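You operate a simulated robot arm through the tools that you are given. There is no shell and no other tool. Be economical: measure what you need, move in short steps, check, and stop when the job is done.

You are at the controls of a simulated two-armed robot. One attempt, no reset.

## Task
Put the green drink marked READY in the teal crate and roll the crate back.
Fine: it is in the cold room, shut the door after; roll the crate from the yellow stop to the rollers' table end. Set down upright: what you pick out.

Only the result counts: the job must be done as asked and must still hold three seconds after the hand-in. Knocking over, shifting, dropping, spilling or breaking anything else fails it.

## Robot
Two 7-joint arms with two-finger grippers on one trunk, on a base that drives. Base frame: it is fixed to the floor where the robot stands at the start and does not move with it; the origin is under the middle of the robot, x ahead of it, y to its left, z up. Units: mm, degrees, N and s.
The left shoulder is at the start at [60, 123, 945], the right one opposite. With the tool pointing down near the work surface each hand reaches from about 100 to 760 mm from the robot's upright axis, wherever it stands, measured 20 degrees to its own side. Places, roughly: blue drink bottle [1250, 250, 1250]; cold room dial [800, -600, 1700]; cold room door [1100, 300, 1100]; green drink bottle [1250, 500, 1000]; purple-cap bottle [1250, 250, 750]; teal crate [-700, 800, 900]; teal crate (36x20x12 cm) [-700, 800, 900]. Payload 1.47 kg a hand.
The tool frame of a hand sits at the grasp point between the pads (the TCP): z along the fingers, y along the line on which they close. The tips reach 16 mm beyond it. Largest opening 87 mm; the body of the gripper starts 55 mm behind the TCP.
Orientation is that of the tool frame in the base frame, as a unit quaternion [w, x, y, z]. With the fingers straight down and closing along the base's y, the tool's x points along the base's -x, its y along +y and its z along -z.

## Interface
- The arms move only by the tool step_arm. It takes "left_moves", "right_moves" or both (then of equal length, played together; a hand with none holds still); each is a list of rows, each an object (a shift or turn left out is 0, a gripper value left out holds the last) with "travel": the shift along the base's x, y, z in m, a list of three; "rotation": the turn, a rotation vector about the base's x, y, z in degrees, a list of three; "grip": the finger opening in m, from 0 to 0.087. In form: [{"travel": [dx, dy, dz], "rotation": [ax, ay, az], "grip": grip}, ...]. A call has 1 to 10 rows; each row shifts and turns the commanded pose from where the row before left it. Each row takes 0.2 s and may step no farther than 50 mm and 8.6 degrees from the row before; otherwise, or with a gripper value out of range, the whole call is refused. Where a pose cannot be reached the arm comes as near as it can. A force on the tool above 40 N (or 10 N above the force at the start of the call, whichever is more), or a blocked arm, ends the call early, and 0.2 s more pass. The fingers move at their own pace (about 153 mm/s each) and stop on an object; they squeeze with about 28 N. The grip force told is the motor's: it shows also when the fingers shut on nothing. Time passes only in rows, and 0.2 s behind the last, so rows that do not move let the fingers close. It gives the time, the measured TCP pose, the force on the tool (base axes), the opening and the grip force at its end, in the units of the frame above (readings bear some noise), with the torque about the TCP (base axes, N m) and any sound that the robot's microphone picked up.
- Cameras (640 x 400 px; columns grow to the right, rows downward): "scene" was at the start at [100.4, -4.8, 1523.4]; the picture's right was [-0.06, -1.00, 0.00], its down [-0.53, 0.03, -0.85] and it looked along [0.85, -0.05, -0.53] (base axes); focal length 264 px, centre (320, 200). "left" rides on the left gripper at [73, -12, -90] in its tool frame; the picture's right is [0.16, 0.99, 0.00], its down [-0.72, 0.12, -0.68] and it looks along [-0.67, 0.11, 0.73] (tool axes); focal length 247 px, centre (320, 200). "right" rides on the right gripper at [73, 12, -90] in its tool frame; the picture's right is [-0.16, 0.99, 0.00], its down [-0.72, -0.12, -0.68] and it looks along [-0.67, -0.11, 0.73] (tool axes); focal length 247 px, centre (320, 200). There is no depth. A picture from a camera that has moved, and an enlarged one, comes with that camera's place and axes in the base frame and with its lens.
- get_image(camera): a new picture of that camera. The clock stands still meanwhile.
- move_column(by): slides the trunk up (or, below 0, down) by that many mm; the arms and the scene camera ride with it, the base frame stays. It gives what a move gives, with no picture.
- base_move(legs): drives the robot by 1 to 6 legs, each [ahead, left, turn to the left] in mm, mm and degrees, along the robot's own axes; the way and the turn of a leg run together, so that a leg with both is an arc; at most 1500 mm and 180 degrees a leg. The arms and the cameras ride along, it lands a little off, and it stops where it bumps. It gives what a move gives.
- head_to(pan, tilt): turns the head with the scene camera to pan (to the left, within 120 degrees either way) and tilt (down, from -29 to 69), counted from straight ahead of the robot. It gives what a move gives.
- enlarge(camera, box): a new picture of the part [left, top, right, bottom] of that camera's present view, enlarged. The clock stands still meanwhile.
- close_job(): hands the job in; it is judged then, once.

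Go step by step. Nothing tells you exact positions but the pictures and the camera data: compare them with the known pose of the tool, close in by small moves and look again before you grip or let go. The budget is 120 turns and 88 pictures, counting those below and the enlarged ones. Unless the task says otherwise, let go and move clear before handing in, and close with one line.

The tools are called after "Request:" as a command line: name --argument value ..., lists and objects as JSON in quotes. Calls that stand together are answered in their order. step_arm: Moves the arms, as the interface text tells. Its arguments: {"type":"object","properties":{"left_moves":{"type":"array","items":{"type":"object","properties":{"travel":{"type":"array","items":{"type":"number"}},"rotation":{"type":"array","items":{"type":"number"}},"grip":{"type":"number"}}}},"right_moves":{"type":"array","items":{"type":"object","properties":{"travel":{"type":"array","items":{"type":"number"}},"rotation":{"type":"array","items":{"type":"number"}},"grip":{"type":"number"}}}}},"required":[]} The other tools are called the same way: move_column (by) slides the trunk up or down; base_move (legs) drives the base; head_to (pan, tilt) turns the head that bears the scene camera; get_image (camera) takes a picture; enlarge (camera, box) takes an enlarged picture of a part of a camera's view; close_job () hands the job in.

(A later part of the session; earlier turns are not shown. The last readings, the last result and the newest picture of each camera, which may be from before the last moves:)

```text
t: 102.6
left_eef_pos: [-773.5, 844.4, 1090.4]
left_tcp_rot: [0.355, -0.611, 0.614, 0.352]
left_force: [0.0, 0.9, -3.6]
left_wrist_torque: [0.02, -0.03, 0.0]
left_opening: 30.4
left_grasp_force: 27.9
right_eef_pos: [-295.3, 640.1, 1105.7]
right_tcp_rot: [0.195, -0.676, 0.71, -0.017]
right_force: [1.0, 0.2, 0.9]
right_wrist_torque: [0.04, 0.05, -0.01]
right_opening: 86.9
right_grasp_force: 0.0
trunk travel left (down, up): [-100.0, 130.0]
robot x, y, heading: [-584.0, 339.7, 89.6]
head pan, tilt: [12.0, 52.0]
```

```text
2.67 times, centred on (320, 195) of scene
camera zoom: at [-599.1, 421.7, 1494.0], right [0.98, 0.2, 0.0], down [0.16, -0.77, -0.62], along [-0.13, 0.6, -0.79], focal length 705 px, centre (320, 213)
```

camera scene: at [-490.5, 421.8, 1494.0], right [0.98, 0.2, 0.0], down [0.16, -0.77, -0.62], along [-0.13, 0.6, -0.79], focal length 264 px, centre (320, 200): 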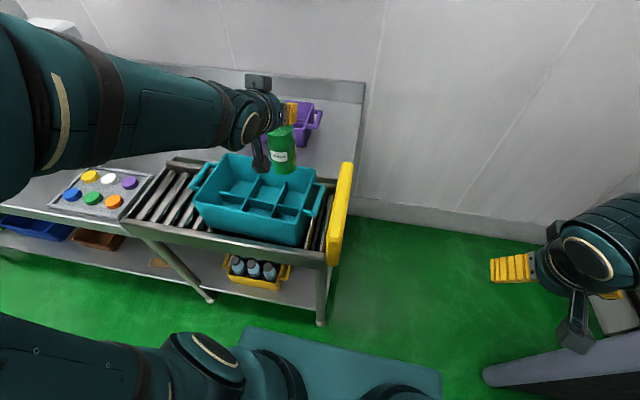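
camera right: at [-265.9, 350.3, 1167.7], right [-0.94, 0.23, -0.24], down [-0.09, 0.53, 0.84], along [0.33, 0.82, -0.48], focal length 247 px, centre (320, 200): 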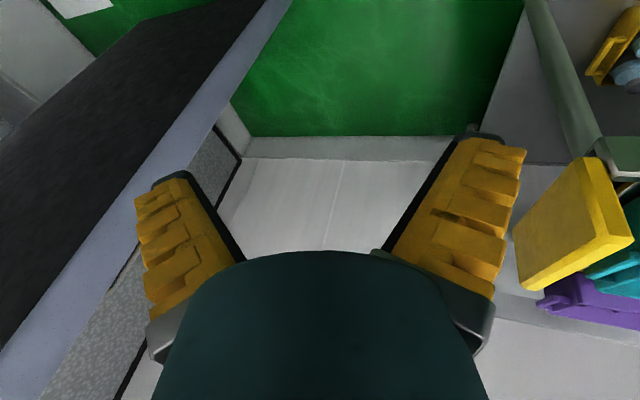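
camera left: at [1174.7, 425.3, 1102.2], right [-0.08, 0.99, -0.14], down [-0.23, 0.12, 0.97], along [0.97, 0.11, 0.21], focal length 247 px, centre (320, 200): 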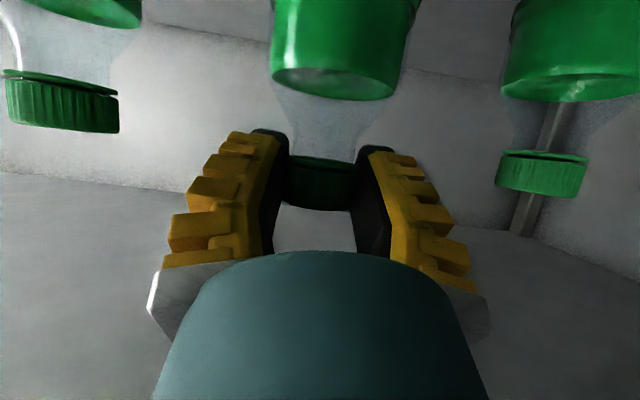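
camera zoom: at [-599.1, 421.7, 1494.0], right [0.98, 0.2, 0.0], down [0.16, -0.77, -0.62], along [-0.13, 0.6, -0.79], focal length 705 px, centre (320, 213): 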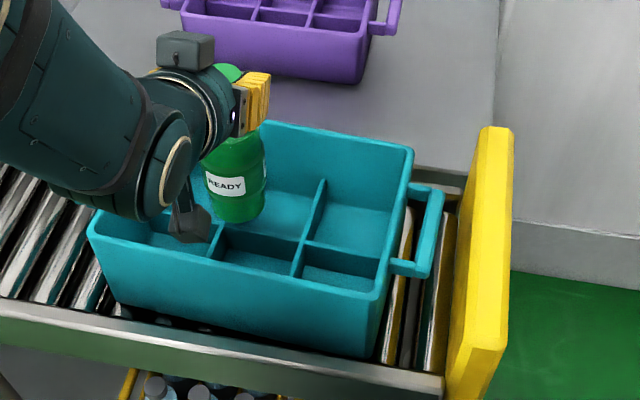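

The bottle's about 9–11 mm left of the cell centre. I'll shift +9 mm in x, +4 mm in y, and descend in steps.

Request:
step_arm --left_moves '[{"travel": [0.009, 0.003, -0.02]}, {"travel": [0, 0, -0.03]}, {"travel": [0, 0, -0.03]}, {}]'

Request:
enlarge --camera "scene" --box '[200, 120, 440, 270]'

Request:
get_image --camera "left"

```text
t: 103.3
left_eef_pos: [-764.8, 853.4, 1048.5]
left_tcp_rot: [0.365, -0.605, 0.608, 0.361]
left_force: [0.4, -1.2, 15.7]
left_wrist_torque: [0.07, 0.32, 0.05]
left_opening: 31.6
left_grasp_force: 28.1
right_eef_pos: [-295.8, 640.1, 1105.6]
right_tcp_rot: [0.195, -0.676, 0.711, -0.017]
right_force: [-0.3, -0.1, 0.5]
right_wrist_torque: [-0.02, -0.01, -0.02]
right_opening: 87.1
right_grasp_force: 0.0
trunk travel left (down, up): [-100.0, 130.0]
robot x, y, heading: [-584.5, 339.1, 89.9]
head pan, tilt: [12.0, 52.0]
stopped in row 3 (left hand): the force on the tool passed its limit at 68 N (the readings are from after the stop); the commanded pose is now the measured one
```

```text
2.67 times, centred on (320, 195) of scene
camera zoom: at [-598.6, 421.3, 1494.2], right [0.98, 0.2, 0.0], down [0.16, -0.77, -0.62], along [-0.13, 0.6, -0.79], focal length 705 px, centre (320, 213)
```

zoom: 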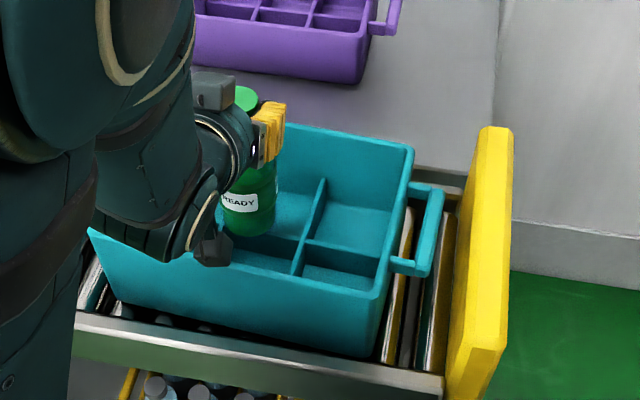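

```text
31 pictures are left
camera left: at [-754.3, 739.8, 1027.7], right [-0.99, -0.07, -0.14], down [-0.12, -0.26, 0.96], along [-0.1, 0.96, 0.24], focal length 247 px, centre (320, 200)
```

left: 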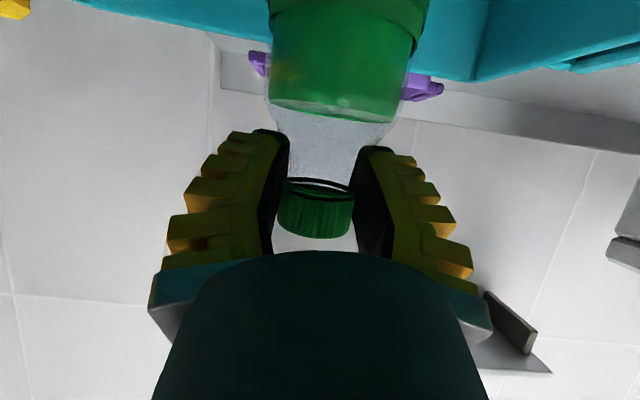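

The contact shows the crate sits higher and nearer than I computed: dividers top z≈900 at x≈−701/−793, longitudinal divider y≈840, rim z≈957. The bottle slid up ~12 mm in the grip but is still held. I'll lift and inspect.

Request:
step_arm --left_moves '[{"travel": [0, 0, 0.02]}, {"travel": [0, 0, 0.03]}, {"travel": [0.006, -0.02, 0.03]}, {"travel": [0.006, -0.02, 0]}, {"travel": [0.006, -0.017, 0]}, {}]'

Request:
get_image --camera "left"

Request:
enlarge --camera "scene" --box '[200, 120, 440, 270]'

```text
t: 104.7
left_eef_pos: [-748.3, 809.9, 1132.0]
left_tcp_rot: [-0.367, 0.613, -0.605, -0.35]
left_force: [-0.2, 0.1, -3.6]
left_wrist_torque: [0.01, -0.02, 0.01]
left_opening: 30.2
left_grasp_force: 27.9
left hand out of reach, approached as far as the arm can: row 5
right_eef_pos: [-295.0, 640.6, 1104.7]
right_tcp_rot: [0.194, -0.676, 0.711, -0.016]
right_force: [0.4, -0.8, 1.0]
right_wrist_torque: [-0.02, -0.02, -0.03]
right_opening: 87.0
right_grasp_force: 0.1
trunk travel left (down, up): [-100.0, 130.0]
robot x, y, heading: [-580.3, 337.9, 89.8]
head pan, tilt: [12.0, 52.0]
```

```text
30 pictures are left
camera left: at [-736.7, 696.8, 1112.8], right [-0.98, -0.07, -0.16], down [-0.14, -0.24, 0.96], along [-0.11, 0.97, 0.23], focal length 247 px, centre (320, 200)
```

left: 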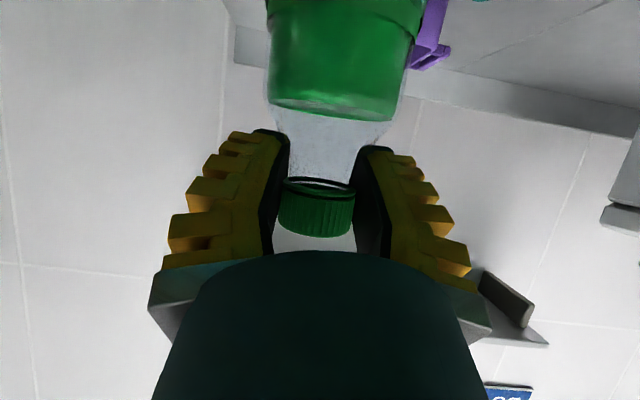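

```text
2.67 times, centred on (320, 195) of scene
camera zoom: at [-620.1, 417.3, 1497.0], right [0.88, 0.47, 0.0], down [0.36, -0.67, -0.65], along [-0.31, 0.57, -0.76], focal length 705 px, centre (320, 213)
```

zoom: 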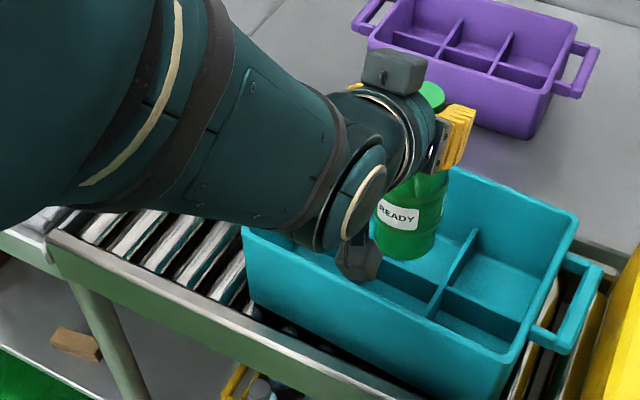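

The bottle is still upright. The arm is cramped (elbow nudged the head), so I'll back the base 130 mm and reach forward with the arm, correcting the small tilt.

Request:
base_move --legs '[[-130, 0, 0]]'

Request:
step_arm --left_moves '[{"travel": [0, 0.025, 0], "rotation": [-1, 1.4, 0]}, {"travel": [0, 0.03, 0]}, {"travel": [0, 0.03, 0]}, {"travel": [0, 0.025, 0]}, {}]'

Request:
head_to --pan 0 --tilt 50

Request:
enlarge --camera "scene" --box '[130, 60, 370, 210]'

```text
t: 106.0
left_eef_pos: [-748.2, 680.1, 1133.6]
left_tcp_rot: [-0.367, 0.611, -0.607, -0.351]
left_force: [0.2, -0.1, -2.6]
left_wrist_torque: [-0.04, 0.0, -0.02]
left_opening: 30.1
left_grasp_force: 28.0
right_eef_pos: [-294.0, 509.7, 1106.3]
right_tcp_rot: [0.195, -0.677, 0.71, -0.017]
right_force: [-0.8, -0.4, -1.1]
right_wrist_torque: [0.0, -0.03, 0.04]
right_opening: 87.1
right_grasp_force: 0.0
trunk travel left (down, up): [-100.0, 130.0]
robot x, y, heading: [-583.4, 206.9, 89.7]
head pan, tilt: [12.0, 52.0]
```

```text
t: 107.2
left_eef_pos: [-747.4, 791.0, 1133.6]
left_tcp_rot: [0.354, -0.611, 0.614, 0.353]
left_force: [-0.8, -0.4, -3.8]
left_wrist_torque: [-0.05, 0.04, 0.0]
left_opening: 29.9
left_grasp_force: 28.2
right_eef_pos: [-295.2, 510.5, 1106.3]
right_tcp_rot: [0.195, -0.676, 0.711, -0.017]
right_force: [0.1, 0.6, -0.3]
right_wrist_torque: [0.0, -0.01, -0.01]
right_opening: 87.2
right_grasp_force: 0.0
trunk travel left (down, up): [-100.0, 130.0]
robot x, y, heading: [-581.7, 209.2, 89.9]
head pan, tilt: [12.0, 52.0]
```

```text
t: 107.9
left_eef_pos: [-747.3, 791.5, 1132.5]
left_tcp_rot: [0.354, -0.611, 0.614, 0.354]
left_force: [-0.1, 0.6, -3.9]
left_wrist_torque: [0.0, 0.0, 0.0]
left_opening: 29.9
left_grasp_force: 28.0
right_eef_pos: [-294.9, 512.4, 1106.0]
right_tcp_rot: [0.195, -0.676, 0.711, -0.016]
right_force: [-0.1, 0.1, -0.3]
right_wrist_torque: [-0.01, -0.02, 0.02]
right_opening: 86.9
right_grasp_force: 0.1
trunk travel left (down, up): [-100.0, 130.0]
robot x, y, heading: [-588.8, 209.0, 89.9]
head pan, tilt: [0.0, 50.0]
```

```text
2.67 times, centred on (250, 135) of scene
camera zoom: at [-583.6, 296.5, 1496.6], right [1.0, 0.0, 0.0], down [0.0, -0.77, -0.64], along [0.0, 0.64, -0.77], focal length 705 px, centre (507, 373)
```

zoom: 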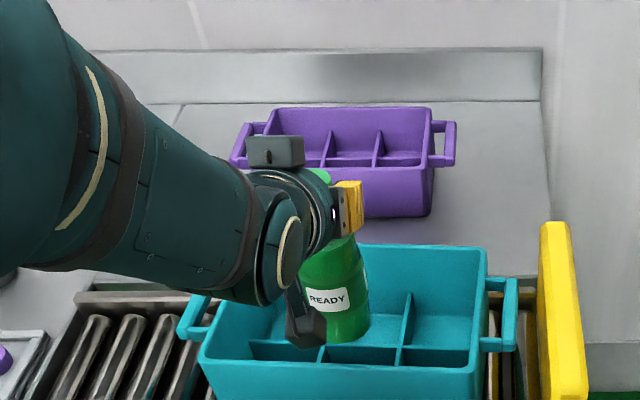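

This view confirms the model (divider crossing at −702, 838). I'll shift +8 mm in y and lower toward the front-middle cell in stages.

Request:
step_arm --left_moves '[{"travel": [0, 0.008, 0]}, {"travel": [0, 0, -0.02]}, {"travel": [0, 0, -0.02]}, {"travel": [0, 0, -0.01]}, {}]'

Request:
enlarge --camera "scene" --box '[130, 60, 370, 210]'

```text
t: 109.1
left_eef_pos: [-747.5, 799.5, 1081.7]
left_tcp_rot: [0.354, -0.611, 0.614, 0.354]
left_force: [-0.4, 0.2, -3.9]
left_wrist_torque: [0.04, 0.01, 0.03]
left_opening: 29.8
left_grasp_force: 28.1
right_eef_pos: [-295.0, 512.0, 1105.9]
right_tcp_rot: [0.195, -0.676, 0.711, -0.017]
right_force: [-0.1, 0.6, -0.7]
right_wrist_torque: [-0.03, 0.04, 0.01]
right_opening: 87.0
right_grasp_force: 0.0
trunk travel left (down, up): [-100.0, 130.0]
robot x, y, heading: [-588.4, 206.3, 89.9]
head pan, tilt: [0.0, 50.0]
```

```text
2.67 times, centred on (250, 135) of scene
camera zoom: at [-583.6, 296.4, 1496.6], right [1.0, 0.0, 0.0], down [0.0, -0.77, -0.64], along [0.0, 0.64, -0.77], focal length 705 px, centre (507, 373)
```

zoom: 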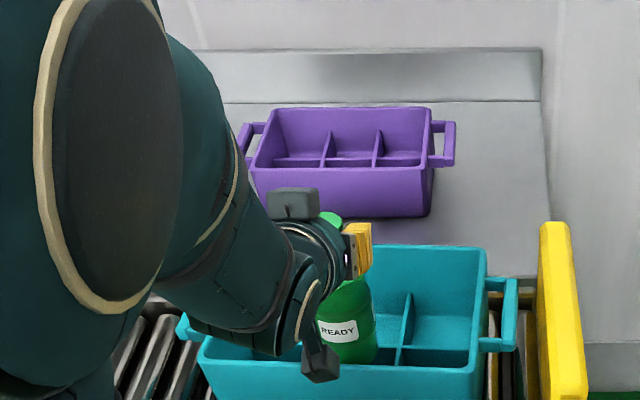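

Aligned inside the cell. The elbow comes near the head when the arm lowers, so I'll lower the trunk instead, in stages.

Request:
move_column --by -50

Request:
move_column --by -25

Request:
enlarge --camera "scene" --box '[130, 60, 370, 210]'

```text
t: 110.0
left_eef_pos: [-748.4, 799.0, 1032.2]
left_tcp_rot: [0.354, -0.611, 0.613, 0.354]
left_force: [-0.9, 0.3, -4.3]
left_wrist_torque: [0.0, -0.03, -0.02]
left_opening: 29.9
left_grasp_force: 28.1
right_eef_pos: [-295.6, 511.4, 1056.3]
right_tcp_rot: [0.195, -0.676, 0.71, -0.017]
right_force: [0.7, 0.1, 0.5]
right_wrist_torque: [-0.02, 0.02, 0.0]
right_opening: 87.0
right_grasp_force: 0.1
trunk travel left (down, up): [-50.0, 180.0]
robot x, y, heading: [-587.8, 208.6, 89.7]
head pan, tilt: [0.0, 50.0]
```

```text
t: 110.7
left_eef_pos: [-746.5, 799.2, 1008.0]
left_tcp_rot: [0.355, -0.61, 0.614, 0.353]
left_force: [0.0, 1.5, 2.9]
left_wrist_torque: [0.33, -0.03, 0.03]
left_opening: 30.3
left_grasp_force: 27.7
right_eef_pos: [-294.8, 511.2, 1030.3]
right_tcp_rot: [0.196, -0.676, 0.71, -0.017]
right_force: [-0.8, 0.6, 0.5]
right_wrist_torque: [0.0, 0.01, 0.0]
right_opening: 87.3
right_grasp_force: 0.0
trunk travel left (down, up): [-25.0, 205.0]
robot x, y, heading: [-580.4, 207.9, 89.8]
head pan, tilt: [0.0, 50.0]
```

```text
2.67 times, centred on (250, 135) of scene
camera zoom: at [-583.4, 296.2, 1421.7], right [1.0, 0.0, 0.0], down [0.0, -0.77, -0.64], along [0.0, 0.64, -0.77], focal length 705 px, centre (507, 373)
```

zoom: 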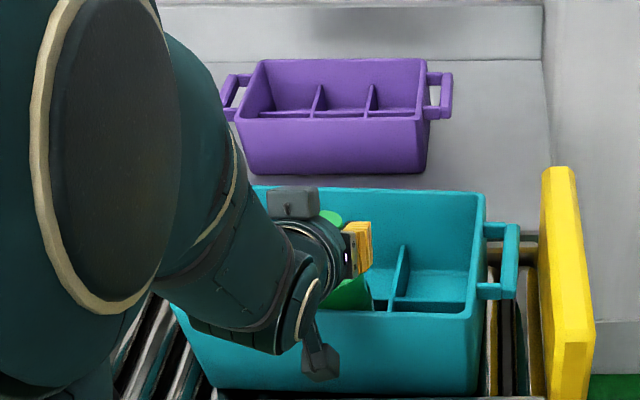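

Light upward contact at TCP 1008, 40 mm below the divider-top contact: probably the cell floor. I'll lower 3 mm more and check the force and the wrist view.

Request:
step_arm --left_moves '[{"travel": [0, 0, -0.002]}, {}]'

Request:
get_image --camera "left"

```text
t: 111.3
left_eef_pos: [-746.9, 797.5, 1009.3]
left_tcp_rot: [0.356, -0.61, 0.613, 0.354]
left_force: [-0.8, -2.6, 22.0]
left_wrist_torque: [0.2, 0.04, -0.01]
left_opening: 30.7
left_grasp_force: 27.9
right_eef_pos: [-295.2, 510.6, 1031.7]
right_tcp_rot: [0.195, -0.676, 0.711, -0.016]
right_force: [0.2, -1.0, -0.1]
right_wrist_torque: [-0.04, -0.03, 0.01]
right_opening: 86.9
right_grasp_force: 0.1
trunk travel left (down, up): [-25.0, 205.0]
robot x, y, heading: [-584.9, 208.7, 90.1]
head pan, tilt: [0.0, 50.0]
```

```text
25 pictures are left
camera left: at [-737.0, 684.3, 989.5], right [-0.99, -0.07, -0.14], down [-0.12, -0.23, 0.97], along [-0.1, 0.97, 0.22], focal length 247 px, centre (320, 200)
```

left: 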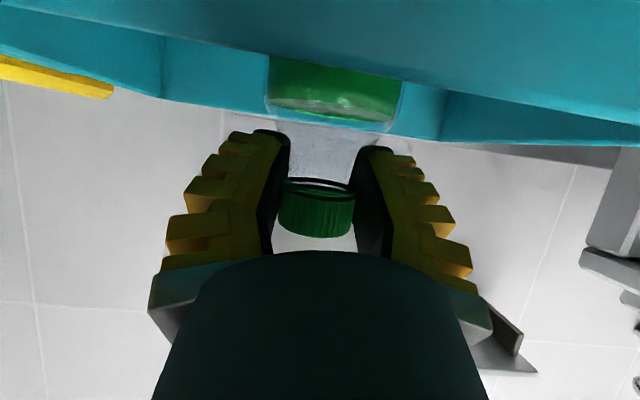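

Firm support under the bottle, consistent with the cell floor. I'll ease up 2 mm and open the fingers gently, then look.

Request:
step_arm --left_moves '[{"travel": [0, 0, 0.002]}, {"grip": 0.036}, {"grip": 0.045}, {"grip": 0.06}, {}]'

Request:
get_image --camera "left"

```text
t: 112.5
left_eef_pos: [-747.1, 799.2, 1007.0]
left_tcp_rot: [0.354, -0.611, 0.614, 0.353]
left_force: [0.3, -0.3, -0.8]
left_wrist_torque: [-0.01, 0.02, -0.01]
left_opening: 64.5
left_grasp_force: 3.4
right_eef_pos: [-295.0, 510.2, 1029.3]
right_tcp_rot: [0.195, -0.675, 0.711, -0.017]
right_force: [0.2, 0.9, 0.0]
right_wrist_torque: [-0.03, 0.02, -0.03]
right_opening: 87.1
right_grasp_force: 0.1
trunk travel left (down, up): [-25.0, 205.0]
robot x, y, heading: [-585.6, 205.9, 89.8]
head pan, tilt: [0.0, 50.0]
```

```text
24 pictures are left
camera left: at [-737.3, 685.1, 989.6], right [-0.99, -0.07, -0.14], down [-0.12, -0.23, 0.97], along [-0.1, 0.97, 0.22], focal length 247 px, centre (320, 200)
```

left: 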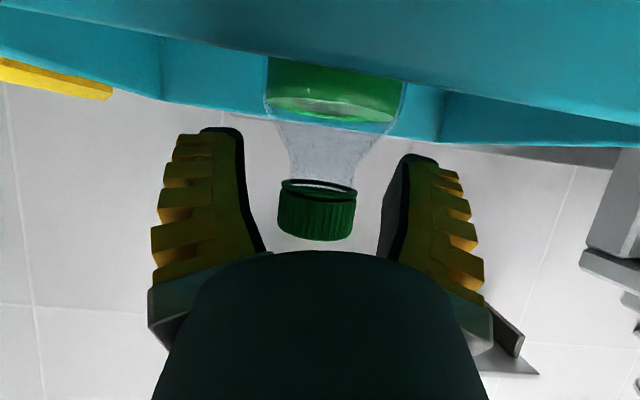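

The bottle stands on its own. I'll raise the trunk slightly, back the base straight out and view the crate.

Request:
move_column --by 15

Request:
base_move --legs '[[-220, 0, 0]]'

Request:
head_to --pan 5 --tilt 40

Request:
get_image --camera "scene"

```text
t: 113.2
left_eef_pos: [-747.2, 799.8, 1022.7]
left_tcp_rot: [0.353, -0.611, 0.614, 0.353]
left_force: [0.1, -0.6, 0.1]
left_wrist_torque: [0.0, 0.0, 0.01]
left_opening: 64.7
left_grasp_force: 3.1
right_eef_pos: [-294.2, 511.4, 1046.3]
right_tcp_rot: [0.195, -0.676, 0.71, -0.017]
right_force: [-0.7, -0.2, -0.4]
right_wrist_torque: [-0.01, -0.04, 0.01]
right_opening: 86.8
right_grasp_force: 0.0
trunk travel left (down, up): [-40.0, 190.0]
robot x, y, heading: [-586.9, 206.8, 89.7]
head pan, tilt: [0.0, 50.0]
```

```text
t: 114.8
left_eef_pos: [-748.7, 577.3, 1022.7]
left_tcp_rot: [0.354, -0.611, 0.614, 0.353]
left_force: [-0.1, -0.3, -0.1]
left_wrist_torque: [0.01, 0.0, 0.04]
left_opening: 64.7
left_grasp_force: 3.8
right_eef_pos: [-295.9, 290.9, 1047.5]
right_tcp_rot: [0.195, -0.677, 0.71, -0.017]
right_force: [-0.1, -1.4, 0.2]
right_wrist_torque: [0.01, 0.01, -0.01]
right_opening: 87.2
right_grasp_force: 0.1
trunk travel left (down, up): [-40.0, 190.0]
robot x, y, heading: [-584.0, -9.5, 90.1]
head pan, tilt: [0.0, 50.0]
```

```text
t: 115.6
left_eef_pos: [-750.3, 577.8, 1022.2]
left_tcp_rot: [0.353, -0.611, 0.613, 0.354]
left_force: [0.1, 0.6, 0.4]
left_wrist_torque: [0.02, 0.02, -0.02]
left_opening: 64.5
left_grasp_force: 3.5
right_eef_pos: [-295.5, 291.2, 1045.6]
right_tcp_rot: [0.196, -0.676, 0.71, -0.017]
right_force: [-0.3, 0.2, -0.5]
right_wrist_torque: [0.01, 0.02, 0.0]
right_opening: 87.3
right_grasp_force: 0.1
trunk travel left (down, up): [-40.0, 190.0]
robot x, y, heading: [-585.3, -7.2, 89.9]
head pan, tilt: [5.0, 40.0]
```

```text
23 pictures are left
camera scene: at [-591.5, 83.6, 1450.8], right [1.0, 0.08, 0.0], down [0.05, -0.64, -0.77], along [-0.06, 0.76, -0.64], focal length 264 px, centre (320, 200)
```

scene: 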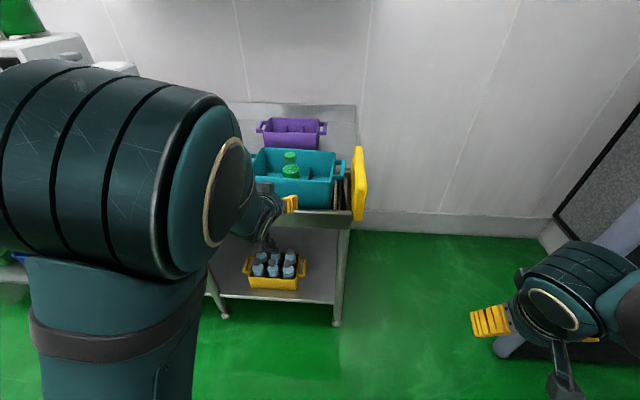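

The bottle stands upright in the crate. To roll the crate I'll point the left fingers straight down, closed, enter the front-left cell and push on the crate's left wall. First, reorient.

Request:
step_arm --left_moves '[{"travel": [0, -0.01, 0.015], "rotation": [-7.5, 0, 0], "grip": 0}, {"travel": [0, -0.01, 0.015], "rotation": [-7.5, 0, 0]}, {"travel": [0, -0.01, 0.015], "rotation": [-7.5, 0, 0]}, {"travel": [0, -0.01, 0.015], "rotation": [-7.5, 0, 0]}, {"travel": [0, -0.01, 0.015], "rotation": [-7.5, 0, 0]}, {"travel": [0, -0.01, 0.015], "rotation": [-7.5, 0, 0]}, {"travel": [0, 0, 0.015], "rotation": [-7.5, 0, 0]}, {"travel": [0, 0, 0.015], "rotation": [-7.5, 0, 0]}, {}]'

Request:
base_move --legs '[[0, 120, 0]]'

Request:
head_to --pan 0 --tilt 38

Request:
get_image --camera "scene"

```text
t: 117.6
left_eef_pos: [-749.4, 518.3, 1143.3]
left_tcp_rot: [0.0, -0.706, 0.708, -0.001]
left_force: [-0.7, 0.5, -0.1]
left_wrist_torque: [0.01, 0.0, 0.0]
left_opening: 0.1
left_grasp_force: 27.8
right_eef_pos: [-298.0, 291.9, 1046.1]
right_tcp_rot: [0.195, -0.677, 0.71, -0.016]
right_force: [0.7, 0.2, -0.7]
right_wrist_torque: [-0.02, -0.01, 0.0]
right_opening: 87.0
right_grasp_force: 0.0
trunk travel left (down, up): [-40.0, 190.0]
robot x, y, heading: [-583.8, -8.2, 89.9]
head pan, tilt: [5.0, 40.0]
```

```text
t: 119.3
left_eef_pos: [-868.3, 519.3, 1142.9]
left_tcp_rot: [0.0, -0.706, 0.708, 0.0]
left_force: [-0.9, 0.0, 0.2]
left_wrist_torque: [-0.02, -0.04, 0.01]
left_opening: 0.0
left_grasp_force: 27.8
right_eef_pos: [-415.4, 290.6, 1045.4]
right_tcp_rot: [0.195, -0.677, 0.71, -0.018]
right_force: [-0.2, -0.2, -0.7]
right_wrist_torque: [0.03, -0.02, -0.02]
right_opening: 86.9
right_grasp_force: 0.0
trunk travel left (down, up): [-40.0, 190.0]
robot x, y, heading: [-705.2, -8.5, 89.6]
head pan, tilt: [5.0, 40.0]
```

```text
t: 119.9
left_eef_pos: [-868.4, 518.9, 1142.1]
left_tcp_rot: [0.001, -0.706, 0.708, -0.001]
left_force: [-0.2, -0.5, 0.2]
left_wrist_torque: [-0.03, 0.02, 0.02]
left_opening: 0.0
left_grasp_force: 27.7
right_eef_pos: [-415.5, 291.1, 1045.8]
right_tcp_rot: [0.195, -0.676, 0.711, -0.017]
right_force: [-0.4, 0.0, 1.0]
right_wrist_torque: [-0.01, -0.01, 0.01]
right_opening: 86.8
right_grasp_force: 0.0
trunk travel left (down, up): [-40.0, 190.0]
robot x, y, heading: [-704.0, -11.6, 89.7]
head pan, tilt: [0.0, 38.0]
```

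```text
22 pictures are left
camera scene: at [-702.9, 85.5, 1453.8], right [1.0, 0.0, 0.0], down [0.0, -0.62, -0.79], along [0.0, 0.79, -0.62], focal length 264 px, centre (320, 200)
```

scene: 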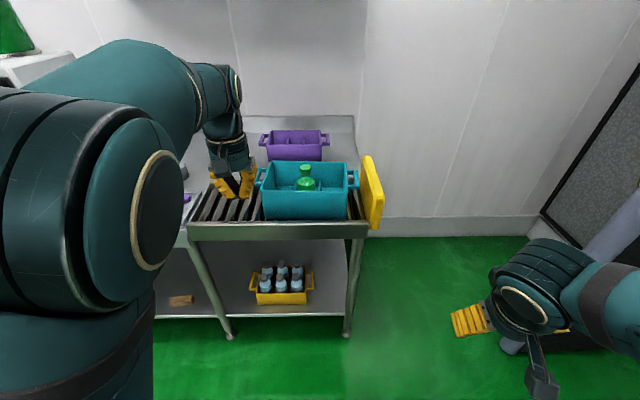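

I'll drive ahead 280 mm so the closed fingers are above the front-left cell, well above the bottle cap, then check.

Request:
base_move --legs '[[280, -25, 0]]'

Request:
step_arm --left_moves '[{"travel": [0, 0, -0.03]}, {"travel": [0, 0, -0.03]}, {"travel": [0, 0, -0.03]}, {"travel": [0, 0, -0.03]}, {}]'

Request:
get_image --camera "left"

Request:
head_to --pan 0 --tilt 52

Request:
get_image --camera "scene"

```text
t: 121.9
left_eef_pos: [-842.9, 800.9, 1141.9]
left_tcp_rot: [0.0, -0.705, 0.709, 0.0]
left_force: [0.4, 0.5, 0.7]
left_wrist_torque: [-0.04, -0.03, 0.02]
left_opening: 0.0
left_grasp_force: 27.9
right_eef_pos: [-389.3, 571.5, 1045.8]
right_tcp_rot: [0.194, -0.676, 0.71, -0.018]
right_force: [0.1, 0.2, -0.7]
right_wrist_torque: [-0.03, 0.01, -0.02]
right_opening: 86.8
right_grasp_force: 0.0
trunk travel left (down, up): [-40.0, 190.0]
robot x, y, heading: [-678.1, 271.0, 89.8]
head pan, tilt: [0.0, 38.0]
```

```text
t: 123.1
left_eef_pos: [-840.1, 799.6, 1021.9]
left_tcp_rot: [0.001, -0.705, 0.709, 0.0]
left_force: [1.0, -1.0, -0.3]
left_wrist_torque: [0.03, -0.01, 0.0]
left_opening: 0.1
left_grasp_force: 28.1
right_eef_pos: [-389.2, 571.5, 1045.9]
right_tcp_rot: [0.194, -0.675, 0.711, -0.018]
right_force: [-0.2, 0.7, 0.8]
right_wrist_torque: [0.01, 0.02, 0.03]
right_opening: 87.2
right_grasp_force: 0.1
trunk travel left (down, up): [-40.0, 190.0]
robot x, y, heading: [-679.4, 268.0, 89.9]
head pan, tilt: [0.0, 38.0]
```

```text
21 pictures are left
camera left: at [-830.0, 727.1, 1112.8], right [-0.99, -0.15, 0.0], down [-0.11, 0.72, 0.68], along [-0.1, 0.67, -0.73], focal length 247 px, centre (320, 200)
```

left: 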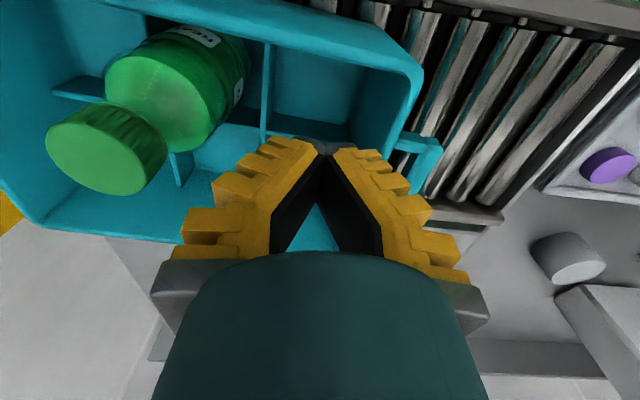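

```text
t: 123.9
left_eef_pos: [-840.8, 799.4, 1023.9]
left_tcp_rot: [0.001, -0.705, 0.709, -0.001]
left_force: [0.4, 0.5, -0.5]
left_wrist_torque: [0.01, -0.01, -0.03]
left_opening: 0.0
left_grasp_force: 27.5
right_eef_pos: [-388.6, 570.1, 1047.4]
right_tcp_rot: [0.195, -0.676, 0.711, -0.018]
right_force: [-0.1, 0.5, 0.9]
right_wrist_torque: [0.01, -0.01, 0.01]
right_opening: 87.1
right_grasp_force: 0.1
trunk travel left (down, up): [-40.0, 190.0]
robot x, y, heading: [-676.9, 269.7, 90.1]
head pan, tilt: [0.0, 52.0]
```

```text
20 pictures are left
camera scene: at [-676.9, 354.5, 1434.1], right [1.0, 0.0, 0.0], down [0.0, -0.79, -0.62], along [0.0, 0.62, -0.79], focal length 264 px, centre (320, 200)
```

scene: 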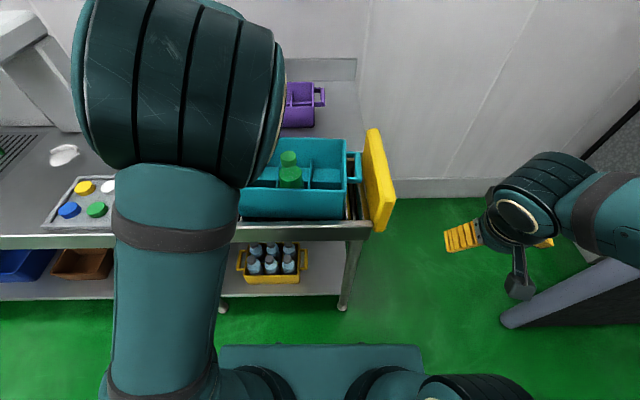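

Fingers are centred over the front-left cell and the bottle is upright. I'll lower 88 mm into the cell.

Request:
move_column --by -38

Request:
step_arm --left_moves '[{"travel": [0, 0, -0.02]}, {"travel": [0, 0, -0.02]}, {"travel": [0, 0, -0.008]}, {}]'

Request:
get_image --camera "left"

```text
t: 124.7
left_eef_pos: [-842.2, 800.4, 984.9]
left_tcp_rot: [0.0, -0.705, 0.709, -0.001]
left_force: [-0.3, -1.0, -0.2]
left_wrist_torque: [0.03, 0.01, 0.0]
left_opening: 0.0
left_grasp_force: 28.4
right_eef_pos: [-388.8, 571.1, 1007.4]
right_tcp_rot: [0.195, -0.676, 0.71, -0.017]
right_force: [0.8, -0.5, 0.3]
right_wrist_torque: [0.0, 0.01, 0.03]
right_opening: 87.0
right_grasp_force: 0.1
trunk travel left (down, up): [-2.0, 228.0]
robot x, y, heading: [-677.8, 268.6, 89.8]
head pan, tilt: [0.0, 52.0]
```

```text
t: 125.7
left_eef_pos: [-840.5, 800.0, 935.5]
left_tcp_rot: [0.0, -0.705, 0.709, -0.001]
left_force: [-0.3, 0.3, 0.3]
left_wrist_torque: [-0.01, -0.02, -0.02]
left_opening: 0.2
left_grasp_force: 28.3
right_eef_pos: [-389.7, 570.8, 1008.2]
right_tcp_rot: [0.195, -0.676, 0.71, -0.016]
right_force: [0.0, 0.0, -1.0]
right_wrist_torque: [0.04, -0.04, 0.02]
right_opening: 86.9
right_grasp_force: 0.1
trunk travel left (down, up): [-2.0, 228.0]
robot x, y, heading: [-679.0, 266.3, 89.9]
head pan, tilt: [0.0, 52.0]
```

```text
19 pictures are left
camera left: at [-829.6, 727.3, 1026.4], right [-0.99, -0.15, 0.0], down [-0.11, 0.72, 0.68], along [-0.1, 0.67, -0.73], focal length 247 px, centre (320, 200)
```

left: 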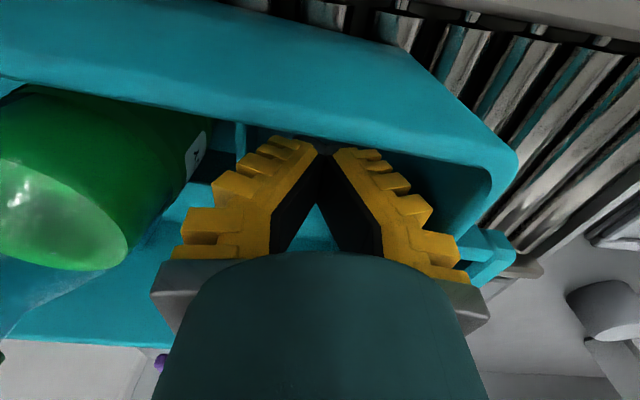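

Inside the cell, clear of everything. I'll push slowly toward −x, 100 mm first.

Request:
step_arm --left_moves '[{"travel": [-0.01, 0, 0]}, {"travel": [-0.01, 0, 0]}, {"travel": [-0.008, 0, 0]}, {"travel": [-0.008, 0, 0]}, {"travel": [-0.008, 0, 0]}, {"travel": [-0.01, 0, 0]}, {"travel": [-0.01, 0, 0]}, {"travel": [-0.01, 0, 0]}, {"travel": [-0.01, 0, 0]}, {"travel": [-0.01, 0, 0]}]'

Request:
get_image --camera "scene"

```text
t: 127.9
left_eef_pos: [-914.0, 800.0, 937.6]
left_tcp_rot: [0.001, -0.705, 0.709, 0.0]
left_force: [0.9, 0.0, -0.3]
left_wrist_torque: [0.0, -0.01, 0.01]
left_opening: 0.0
left_grasp_force: 27.9
left hand out of reach, approached as far as the arm can: row 9, 10
right_eef_pos: [-388.5, 570.9, 1007.9]
right_tcp_rot: [0.196, -0.676, 0.71, -0.018]
right_force: [0.6, 0.3, 0.5]
right_wrist_torque: [0.02, -0.03, 0.04]
right_opening: 86.9
right_grasp_force: 0.1
trunk travel left (down, up): [-2.0, 228.0]
robot x, y, heading: [-678.3, 269.0, 89.7]
head pan, tilt: [0.0, 52.0]
```

```text
18 pictures are left
camera scene: at [-676.9, 354.5, 1396.0], right [1.0, 0.0, 0.0], down [0.0, -0.79, -0.62], along [0.0, 0.62, -0.79], focal length 264 px, centre (320, 200)
```

scene: 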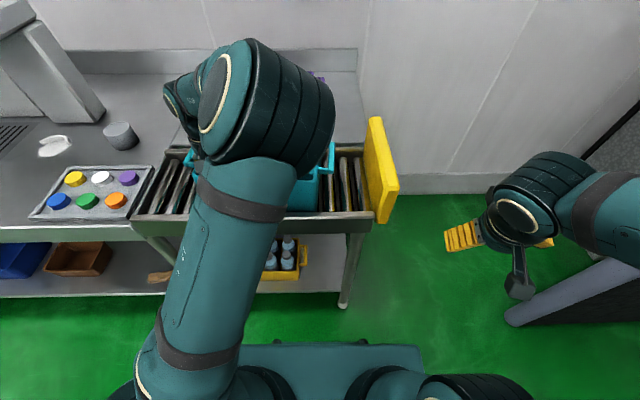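

The crate rolls freely and moved ~50 mm. The arm is at its limit, so I'll continue with short base moves left.

Request:
base_move --legs '[[0, 40, 0], [0, 40, 0]]'

Request:
get_image --camera "left"

Request:
get_image --camera "scene"

```text
t: 129.5
left_eef_pos: [-993.5, 799.8, 936.8]
left_tcp_rot: [0.0, -0.705, 0.709, 0.0]
left_force: [-0.5, 0.3, 0.3]
left_wrist_torque: [0.0, 0.01, 0.01]
left_opening: 0.0
left_grasp_force: 27.7
right_eef_pos: [-468.8, 571.5, 1009.1]
right_tcp_rot: [0.195, -0.676, 0.71, -0.017]
right_force: [-0.2, 1.2, -0.6]
right_wrist_torque: [0.03, -0.03, 0.0]
right_opening: 86.9
right_grasp_force: 0.1
trunk travel left (down, up): [-2.0, 228.0]
robot x, y, heading: [-757.4, 270.7, 89.7]
head pan, tilt: [0.0, 52.0]
```

```text
17 pictures are left
camera left: at [-983.4, 727.6, 1027.3], right [-0.99, -0.15, 0.0], down [-0.11, 0.72, 0.68], along [-0.1, 0.67, -0.73], focal length 247 px, centre (320, 200)
```

left: 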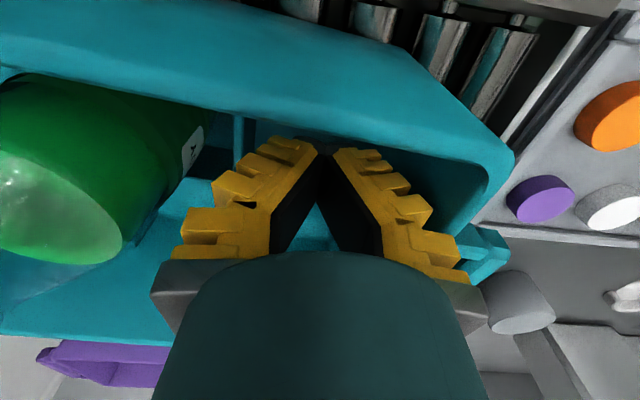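

```text
16 pictures are left
camera scene: at [-756.9, 354.8, 1396.0], right [1.0, 0.0, 0.0], down [0.0, -0.79, -0.62], along [0.0, 0.62, -0.79], focal length 264 px, centre (320, 200)
```

scene: 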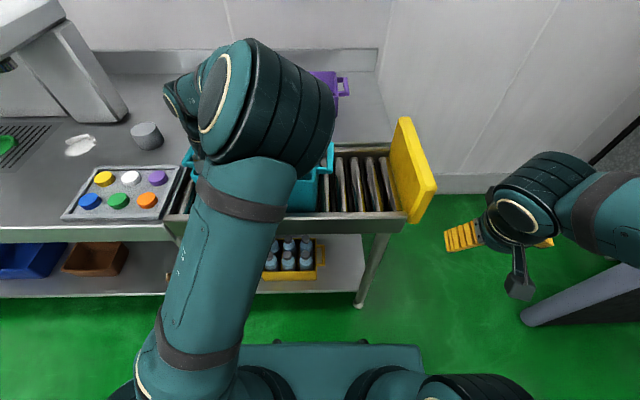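

Nearly there. Another 35 mm, checking the force for an end stop.

Request:
base_move --legs '[[0, 30, 0]]'

Request:
get_image --camera "left"

```text
t: 130.5
left_eef_pos: [-1025.1, 800.8, 937.2]
left_tcp_rot: [0.0, -0.706, 0.709, 0.0]
left_force: [0.8, -1.3, -0.5]
left_wrist_torque: [-0.01, 0.01, 0.0]
left_opening: 0.0
left_grasp_force: 28.0
right_eef_pos: [-498.7, 570.7, 1008.3]
right_tcp_rot: [0.195, -0.676, 0.71, -0.017]
right_force: [0.2, 0.0, -0.3]
right_wrist_torque: [0.02, 0.01, 0.01]
right_opening: 87.0
right_grasp_force: 0.1
trunk travel left (down, up): [-2.0, 228.0]
robot x, y, heading: [-784.4, 264.9, 90.0]
head pan, tilt: [0.0, 52.0]
```

```text
15 pictures are left
camera left: at [-1013.6, 727.6, 1027.3], right [-0.99, -0.15, 0.0], down [-0.11, 0.72, 0.68], along [-0.1, 0.67, -0.73], focal length 247 px, centre (320, 200)
```

left: 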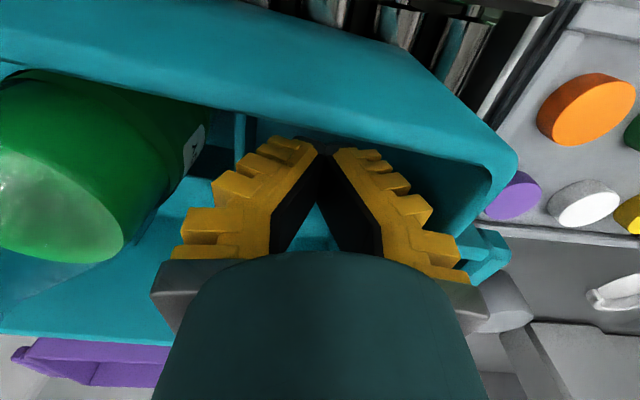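

No stop yet; the roller end is ~40 mm beyond the crate's handle. I'll push in two small steps and watch.

Request:
base_move --legs '[[0, 30, 0]]'

Request:
get_image --camera "left"

```text
t: 131.4
left_eef_pos: [-1053.4, 801.3, 937.4]
left_tcp_rot: [0.001, -0.706, 0.708, 0.0]
left_force: [-0.7, 1.3, 0.4]
left_wrist_torque: [0.0, -0.02, 0.0]
left_opening: 0.0
left_grasp_force: 28.0
right_eef_pos: [-528.8, 572.7, 1007.4]
right_tcp_rot: [0.195, -0.676, 0.71, -0.017]
right_force: [-0.3, -0.2, 0.1]
right_wrist_torque: [0.01, -0.01, -0.02]
right_opening: 86.9
right_grasp_force: 0.1
trunk travel left (down, up): [-2.0, 228.0]
robot x, y, heading: [-820.5, 267.8, 89.8]
head pan, tilt: [0.0, 52.0]
```

```text
14 pictures are left
camera left: at [-1043.5, 727.7, 1027.3], right [-0.99, -0.15, 0.0], down [-0.11, 0.72, 0.68], along [-0.1, 0.67, -0.73], focal length 247 px, centre (320, 200)
```

left: 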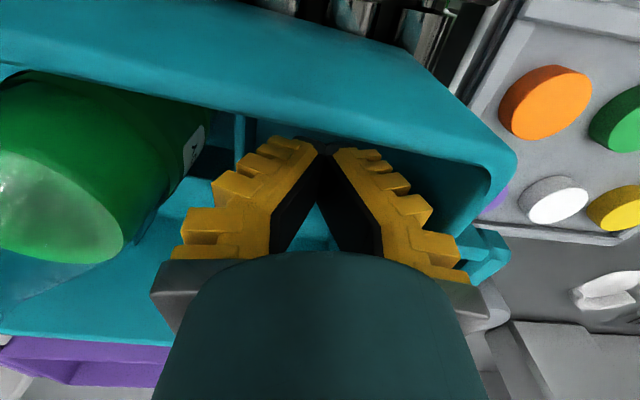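

The handle's tip is about 10 mm from the roller end (x≈−1150). I'll push 12 mm more, then lift out without touching the tray.

Request:
base_move --legs '[[0, 13, 0]]'

Request:
base_move --legs '[[0, -22, 0]]'

Request:
move_column --by 140

Request:
base_move --legs '[[-350, 0, 0]]'

Request:
head_to --pan 0 --tilt 40

Request:
get_image --camera "scene"

```text
t: 132.2
left_eef_pos: [-1067.0, 800.3, 936.6]
left_tcp_rot: [0.001, -0.705, 0.709, -0.001]
left_force: [-0.4, 0.6, -0.5]
left_wrist_torque: [0.03, -0.01, 0.01]
left_opening: 0.0
left_grasp_force: 28.1
right_eef_pos: [-541.7, 571.1, 1008.4]
right_tcp_rot: [0.195, -0.676, 0.711, -0.016]
right_force: [-0.3, -0.3, 0.8]
right_wrist_torque: [-0.04, 0.02, -0.02]
right_opening: 87.2
right_grasp_force: 0.0
trunk travel left (down, up): [-2.0, 228.0]
robot x, y, heading: [-831.6, 270.5, 89.7]
head pan, tilt: [0.0, 52.0]
```

```text
t: 133.1
left_eef_pos: [-1043.8, 800.1, 936.6]
left_tcp_rot: [0.0, -0.705, 0.709, 0.001]
left_force: [0.0, 0.6, -0.1]
left_wrist_torque: [0.01, 0.03, 0.01]
left_opening: 0.3
left_grasp_force: 28.2
right_eef_pos: [-518.7, 572.0, 1006.8]
right_tcp_rot: [0.195, -0.676, 0.711, -0.016]
right_force: [1.1, -0.5, -0.6]
right_wrist_torque: [-0.01, 0.04, -0.03]
right_opening: 87.0
right_grasp_force: 0.1
trunk travel left (down, up): [-2.0, 228.0]
robot x, y, heading: [-809.3, 269.7, 89.8]
head pan, tilt: [0.0, 52.0]
```

```text
t: 134.8
left_eef_pos: [-1045.5, 800.4, 1076.7]
left_tcp_rot: [0.001, -0.706, 0.708, 0.0]
left_force: [0.0, -0.1, 0.6]
left_wrist_torque: [-0.03, -0.01, 0.02]
left_opening: 0.0
left_grasp_force: 28.0
right_eef_pos: [-519.6, 571.9, 1147.5]
right_tcp_rot: [0.195, -0.676, 0.71, -0.016]
right_force: [-0.4, -0.1, 0.5]
right_wrist_torque: [0.01, -0.01, 0.02]
right_opening: 87.1
right_grasp_force: 0.1
trunk travel left (down, up): [-142.0, 88.0]
robot x, y, heading: [-809.7, 271.3, 89.6]
head pan, tilt: [0.0, 52.0]
```

```text
t: 137.1
left_eef_pos: [-1046.4, 450.0, 1078.0]
left_tcp_rot: [0.001, -0.706, 0.708, 0.0]
left_force: [-0.3, -0.5, 0.4]
left_wrist_torque: [0.04, 0.02, 0.0]
left_opening: 0.0
left_grasp_force: 27.6
right_eef_pos: [-520.3, 220.7, 1148.0]
right_tcp_rot: [0.195, -0.677, 0.71, -0.017]
right_force: [0.5, 0.0, -0.3]
right_wrist_torque: [0.05, -0.01, 0.01]
right_opening: 87.0
right_grasp_force: 0.1
trunk travel left (down, up): [-142.0, 88.0]
robot x, y, heading: [-812.8, -80.6, 90.0]
head pan, tilt: [0.0, 52.0]
```

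```text
t: 137.8
left_eef_pos: [-1045.8, 449.8, 1076.8]
left_tcp_rot: [0.0, -0.706, 0.708, -0.001]
left_force: [-0.7, -0.6, -0.2]
left_wrist_torque: [-0.01, -0.01, -0.03]
left_opening: 0.0
left_grasp_force: 28.0
right_eef_pos: [-520.6, 223.3, 1147.8]
right_tcp_rot: [0.194, -0.677, 0.709, -0.017]
right_force: [0.8, 1.0, -0.2]
right_wrist_torque: [0.0, -0.01, 0.0]
right_opening: 87.3
right_grasp_force: 0.1
trunk travel left (down, up): [-142.0, 88.0]
robot x, y, heading: [-811.4, -82.3, 89.6]
head pan, tilt: [0.0, 40.0]
```

```text
13 pictures are left
camera scene: at [-808.3, 14.6, 1552.8], right [1.0, 0.0, 0.0], down [0.0, -0.64, -0.77], along [0.0, 0.77, -0.64], focal length 264 px, centre (320, 200)
```

scene: 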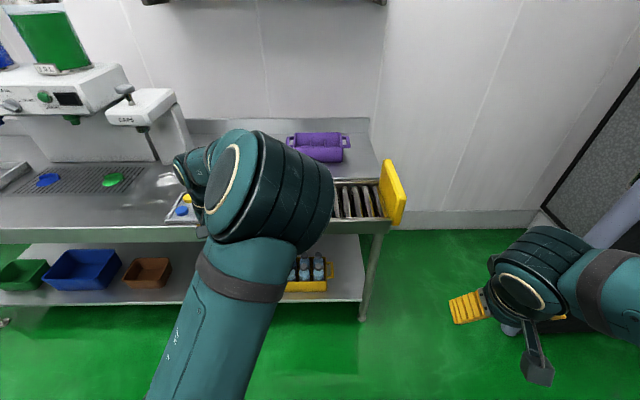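

The arm blocks the view. I'm heading to the door anyway, so I'll shift right 520 mm and check the crate from there.

Request:
base_move --legs '[[0, -520, 0]]'

Request:
head_to --pan 20 --tilt 30

Request:
get_image --camera "scene"

```text
t: 142.9
left_eef_pos: [-526.3, 447.5, 1077.0]
left_tcp_rot: [0.001, -0.706, 0.708, -0.001]
left_force: [0.1, 0.1, -0.1]
left_wrist_torque: [-0.01, 0.02, 0.0]
left_opening: 0.1
left_grasp_force: 28.3
right_eef_pos: [-0.9, 220.8, 1147.2]
right_tcp_rot: [0.194, -0.677, 0.709, -0.017]
right_force: [-1.0, 0.0, 0.1]
right_wrist_torque: [0.01, 0.04, 0.0]
right_opening: 86.9
right_grasp_force: 0.2
trunk travel left (down, up): [-142.0, 88.0]
robot x, y, heading: [-291.8, -82.5, 90.2]
head pan, tilt: [0.0, 40.0]
```

```text
t: 143.7
left_eef_pos: [-527.7, 448.5, 1077.7]
left_tcp_rot: [0.002, -0.707, 0.707, -0.002]
left_force: [0.1, -0.7, 0.4]
left_wrist_torque: [0.0, -0.01, -0.03]
left_opening: 0.0
left_grasp_force: 27.6
right_eef_pos: [-0.6, 221.1, 1148.1]
right_tcp_rot: [0.194, -0.677, 0.709, -0.016]
right_force: [0.2, 0.5, 0.1]
right_wrist_torque: [0.01, -0.03, 0.01]
right_opening: 87.0
right_grasp_force: 0.1
trunk travel left (down, up): [-142.0, 88.0]
robot x, y, heading: [-289.7, -80.3, 90.0]
head pan, tilt: [20.0, 30.0]
```

```text
12 pictures are left
camera scene: at [-319.4, 13.7, 1568.1], right [0.94, 0.34, 0.0], down [0.17, -0.47, -0.87], along [-0.3, 0.81, -0.5], focal length 264 px, centre (320, 200)
```

scene: 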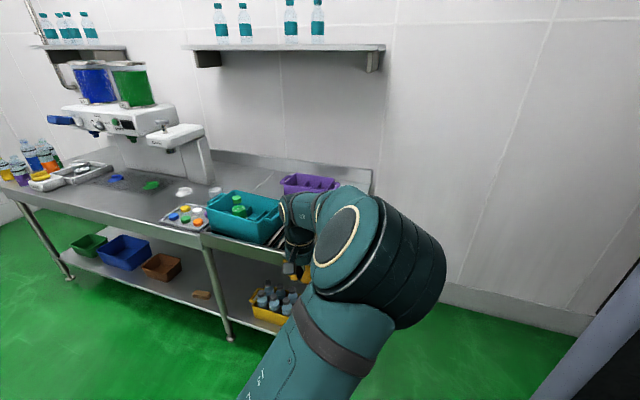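

Request:
enlarge --camera "scene" --box '[150, 165, 310, 265]'

```text
4.00 times, centred on (230, 215) of scene
camera zoom: at [-319.4, 13.7, 1568.1], right [0.94, 0.34, 0.0], down [0.17, -0.47, -0.87], along [-0.3, 0.81, -0.5], focal length 1058 px, centre (680, 140)
```

zoom: 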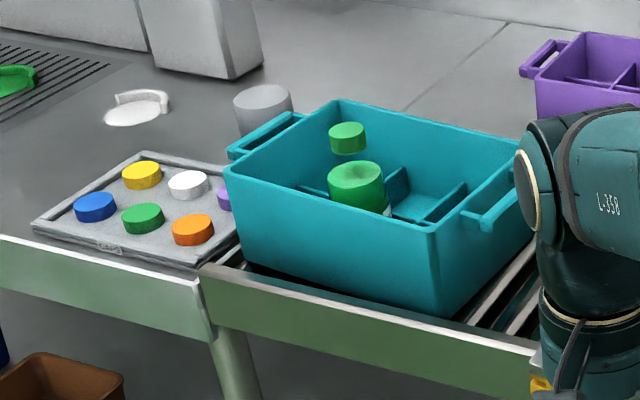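

The crate is at the table end of the rollers with the bottle upright. Now the door: I'll look right toward it.

Request:
head_to --pan -50 --tilt 30

Request:
get_image --camera "scene"

```text
t: 145.1
left_eef_pos: [-527.7, 448.8, 1077.3]
left_tcp_rot: [0.001, -0.706, 0.708, -0.001]
left_force: [1.2, 0.0, 0.4]
left_wrist_torque: [0.03, 0.0, -0.01]
left_opening: 0.0
left_grasp_force: 27.9
right_eef_pos: [-1.1, 220.3, 1147.1]
right_tcp_rot: [0.194, -0.677, 0.709, -0.017]
right_force: [-0.2, 0.1, -0.3]
right_wrist_torque: [-0.01, -0.01, 0.03]
right_opening: 87.2
right_grasp_force: 0.1
trunk travel left (down, up): [-142.0, 88.0]
robot x, y, heading: [-287.9, -78.0, 89.9]
head pan, tilt: [-50.0, 30.0]
```

```text
10 pictures are left
camera scene: at [-219.3, -13.1, 1568.2], right [0.64, -0.77, 0.0], down [-0.38, -0.32, -0.87], along [0.66, 0.56, -0.5], focal length 264 px, centre (320, 200)
```

scene: 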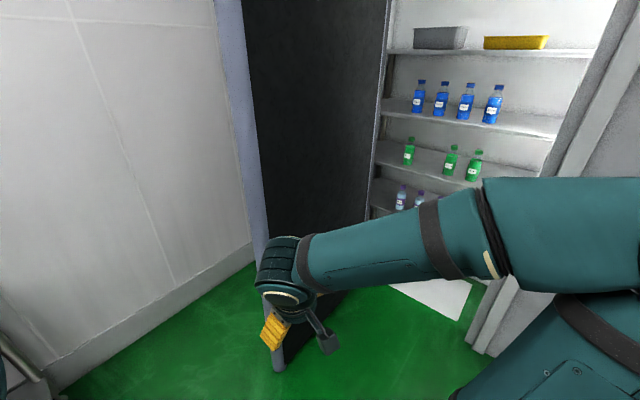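

Door tip is at about (241, 677), roughly 90° open. I'll tuck the left hand (as it was at the start), turn to face +x, then slide left past the door tip to reach its outer side.

Request:
step_arm --left_moves '[{"travel": [-0.0075, -0.025, 0.015]}, {"travel": [-0.0075, -0.025, 0.015]}, {"travel": [-0.0075, -0.025, 0.015]}, {"travel": [-0.0075, -0.025, 0.015]}, {"travel": [-0.0075, -0.025, 0.015]}, {"travel": [-0.0075, -0.025, 0.015]}, {"travel": [-0.0075, -0.025, 0.015]}, {"travel": [-0.0075, -0.025, 0.015]}]'

Request:
base_move --legs '[[0, 0, -90], [100, 0, 0]]'

```text
t: 146.9
left_eef_pos: [-587.3, 248.3, 1196.2]
left_tcp_rot: [0.001, -0.706, 0.708, 0.0]
left_force: [0.0, 0.0, -0.1]
left_wrist_torque: [0.04, 0.03, 0.0]
left_opening: 0.1
left_grasp_force: 27.7
right_eef_pos: [-1.6, 220.5, 1147.5]
right_tcp_rot: [0.195, -0.676, 0.71, -0.017]
right_force: [0.0, -1.1, -1.0]
right_wrist_torque: [-0.03, 0.0, 0.01]
right_opening: 87.1
right_grasp_force: 0.1
trunk travel left (down, up): [-142.0, 88.0]
robot x, y, heading: [-290.5, -82.9, 89.9]
head pan, tilt: [-50.0, 30.0]
```

```text
t: 151.9
left_eef_pos: [144.1, 212.8, 1196.6]
left_tcp_rot: [0.0, 0.005, 1.0, 0.0]
left_force: [1.1, -0.1, 0.3]
left_wrist_torque: [0.01, 0.06, 0.02]
left_opening: 0.0
left_grasp_force: 28.1
right_eef_pos: [111.6, -373.1, 1146.9]
right_tcp_rot: [0.124, 0.028, 0.98, -0.151]
right_force: [-0.8, -0.3, -0.2]
right_wrist_torque: [0.01, 0.04, -0.03]
right_opening: 87.1
right_grasp_force: 0.1
trunk travel left (down, up): [-142.0, 88.0]
robot x, y, heading: [-194.1, -82.9, -0.7]
head pan, tilt: [-50.0, 30.0]
```

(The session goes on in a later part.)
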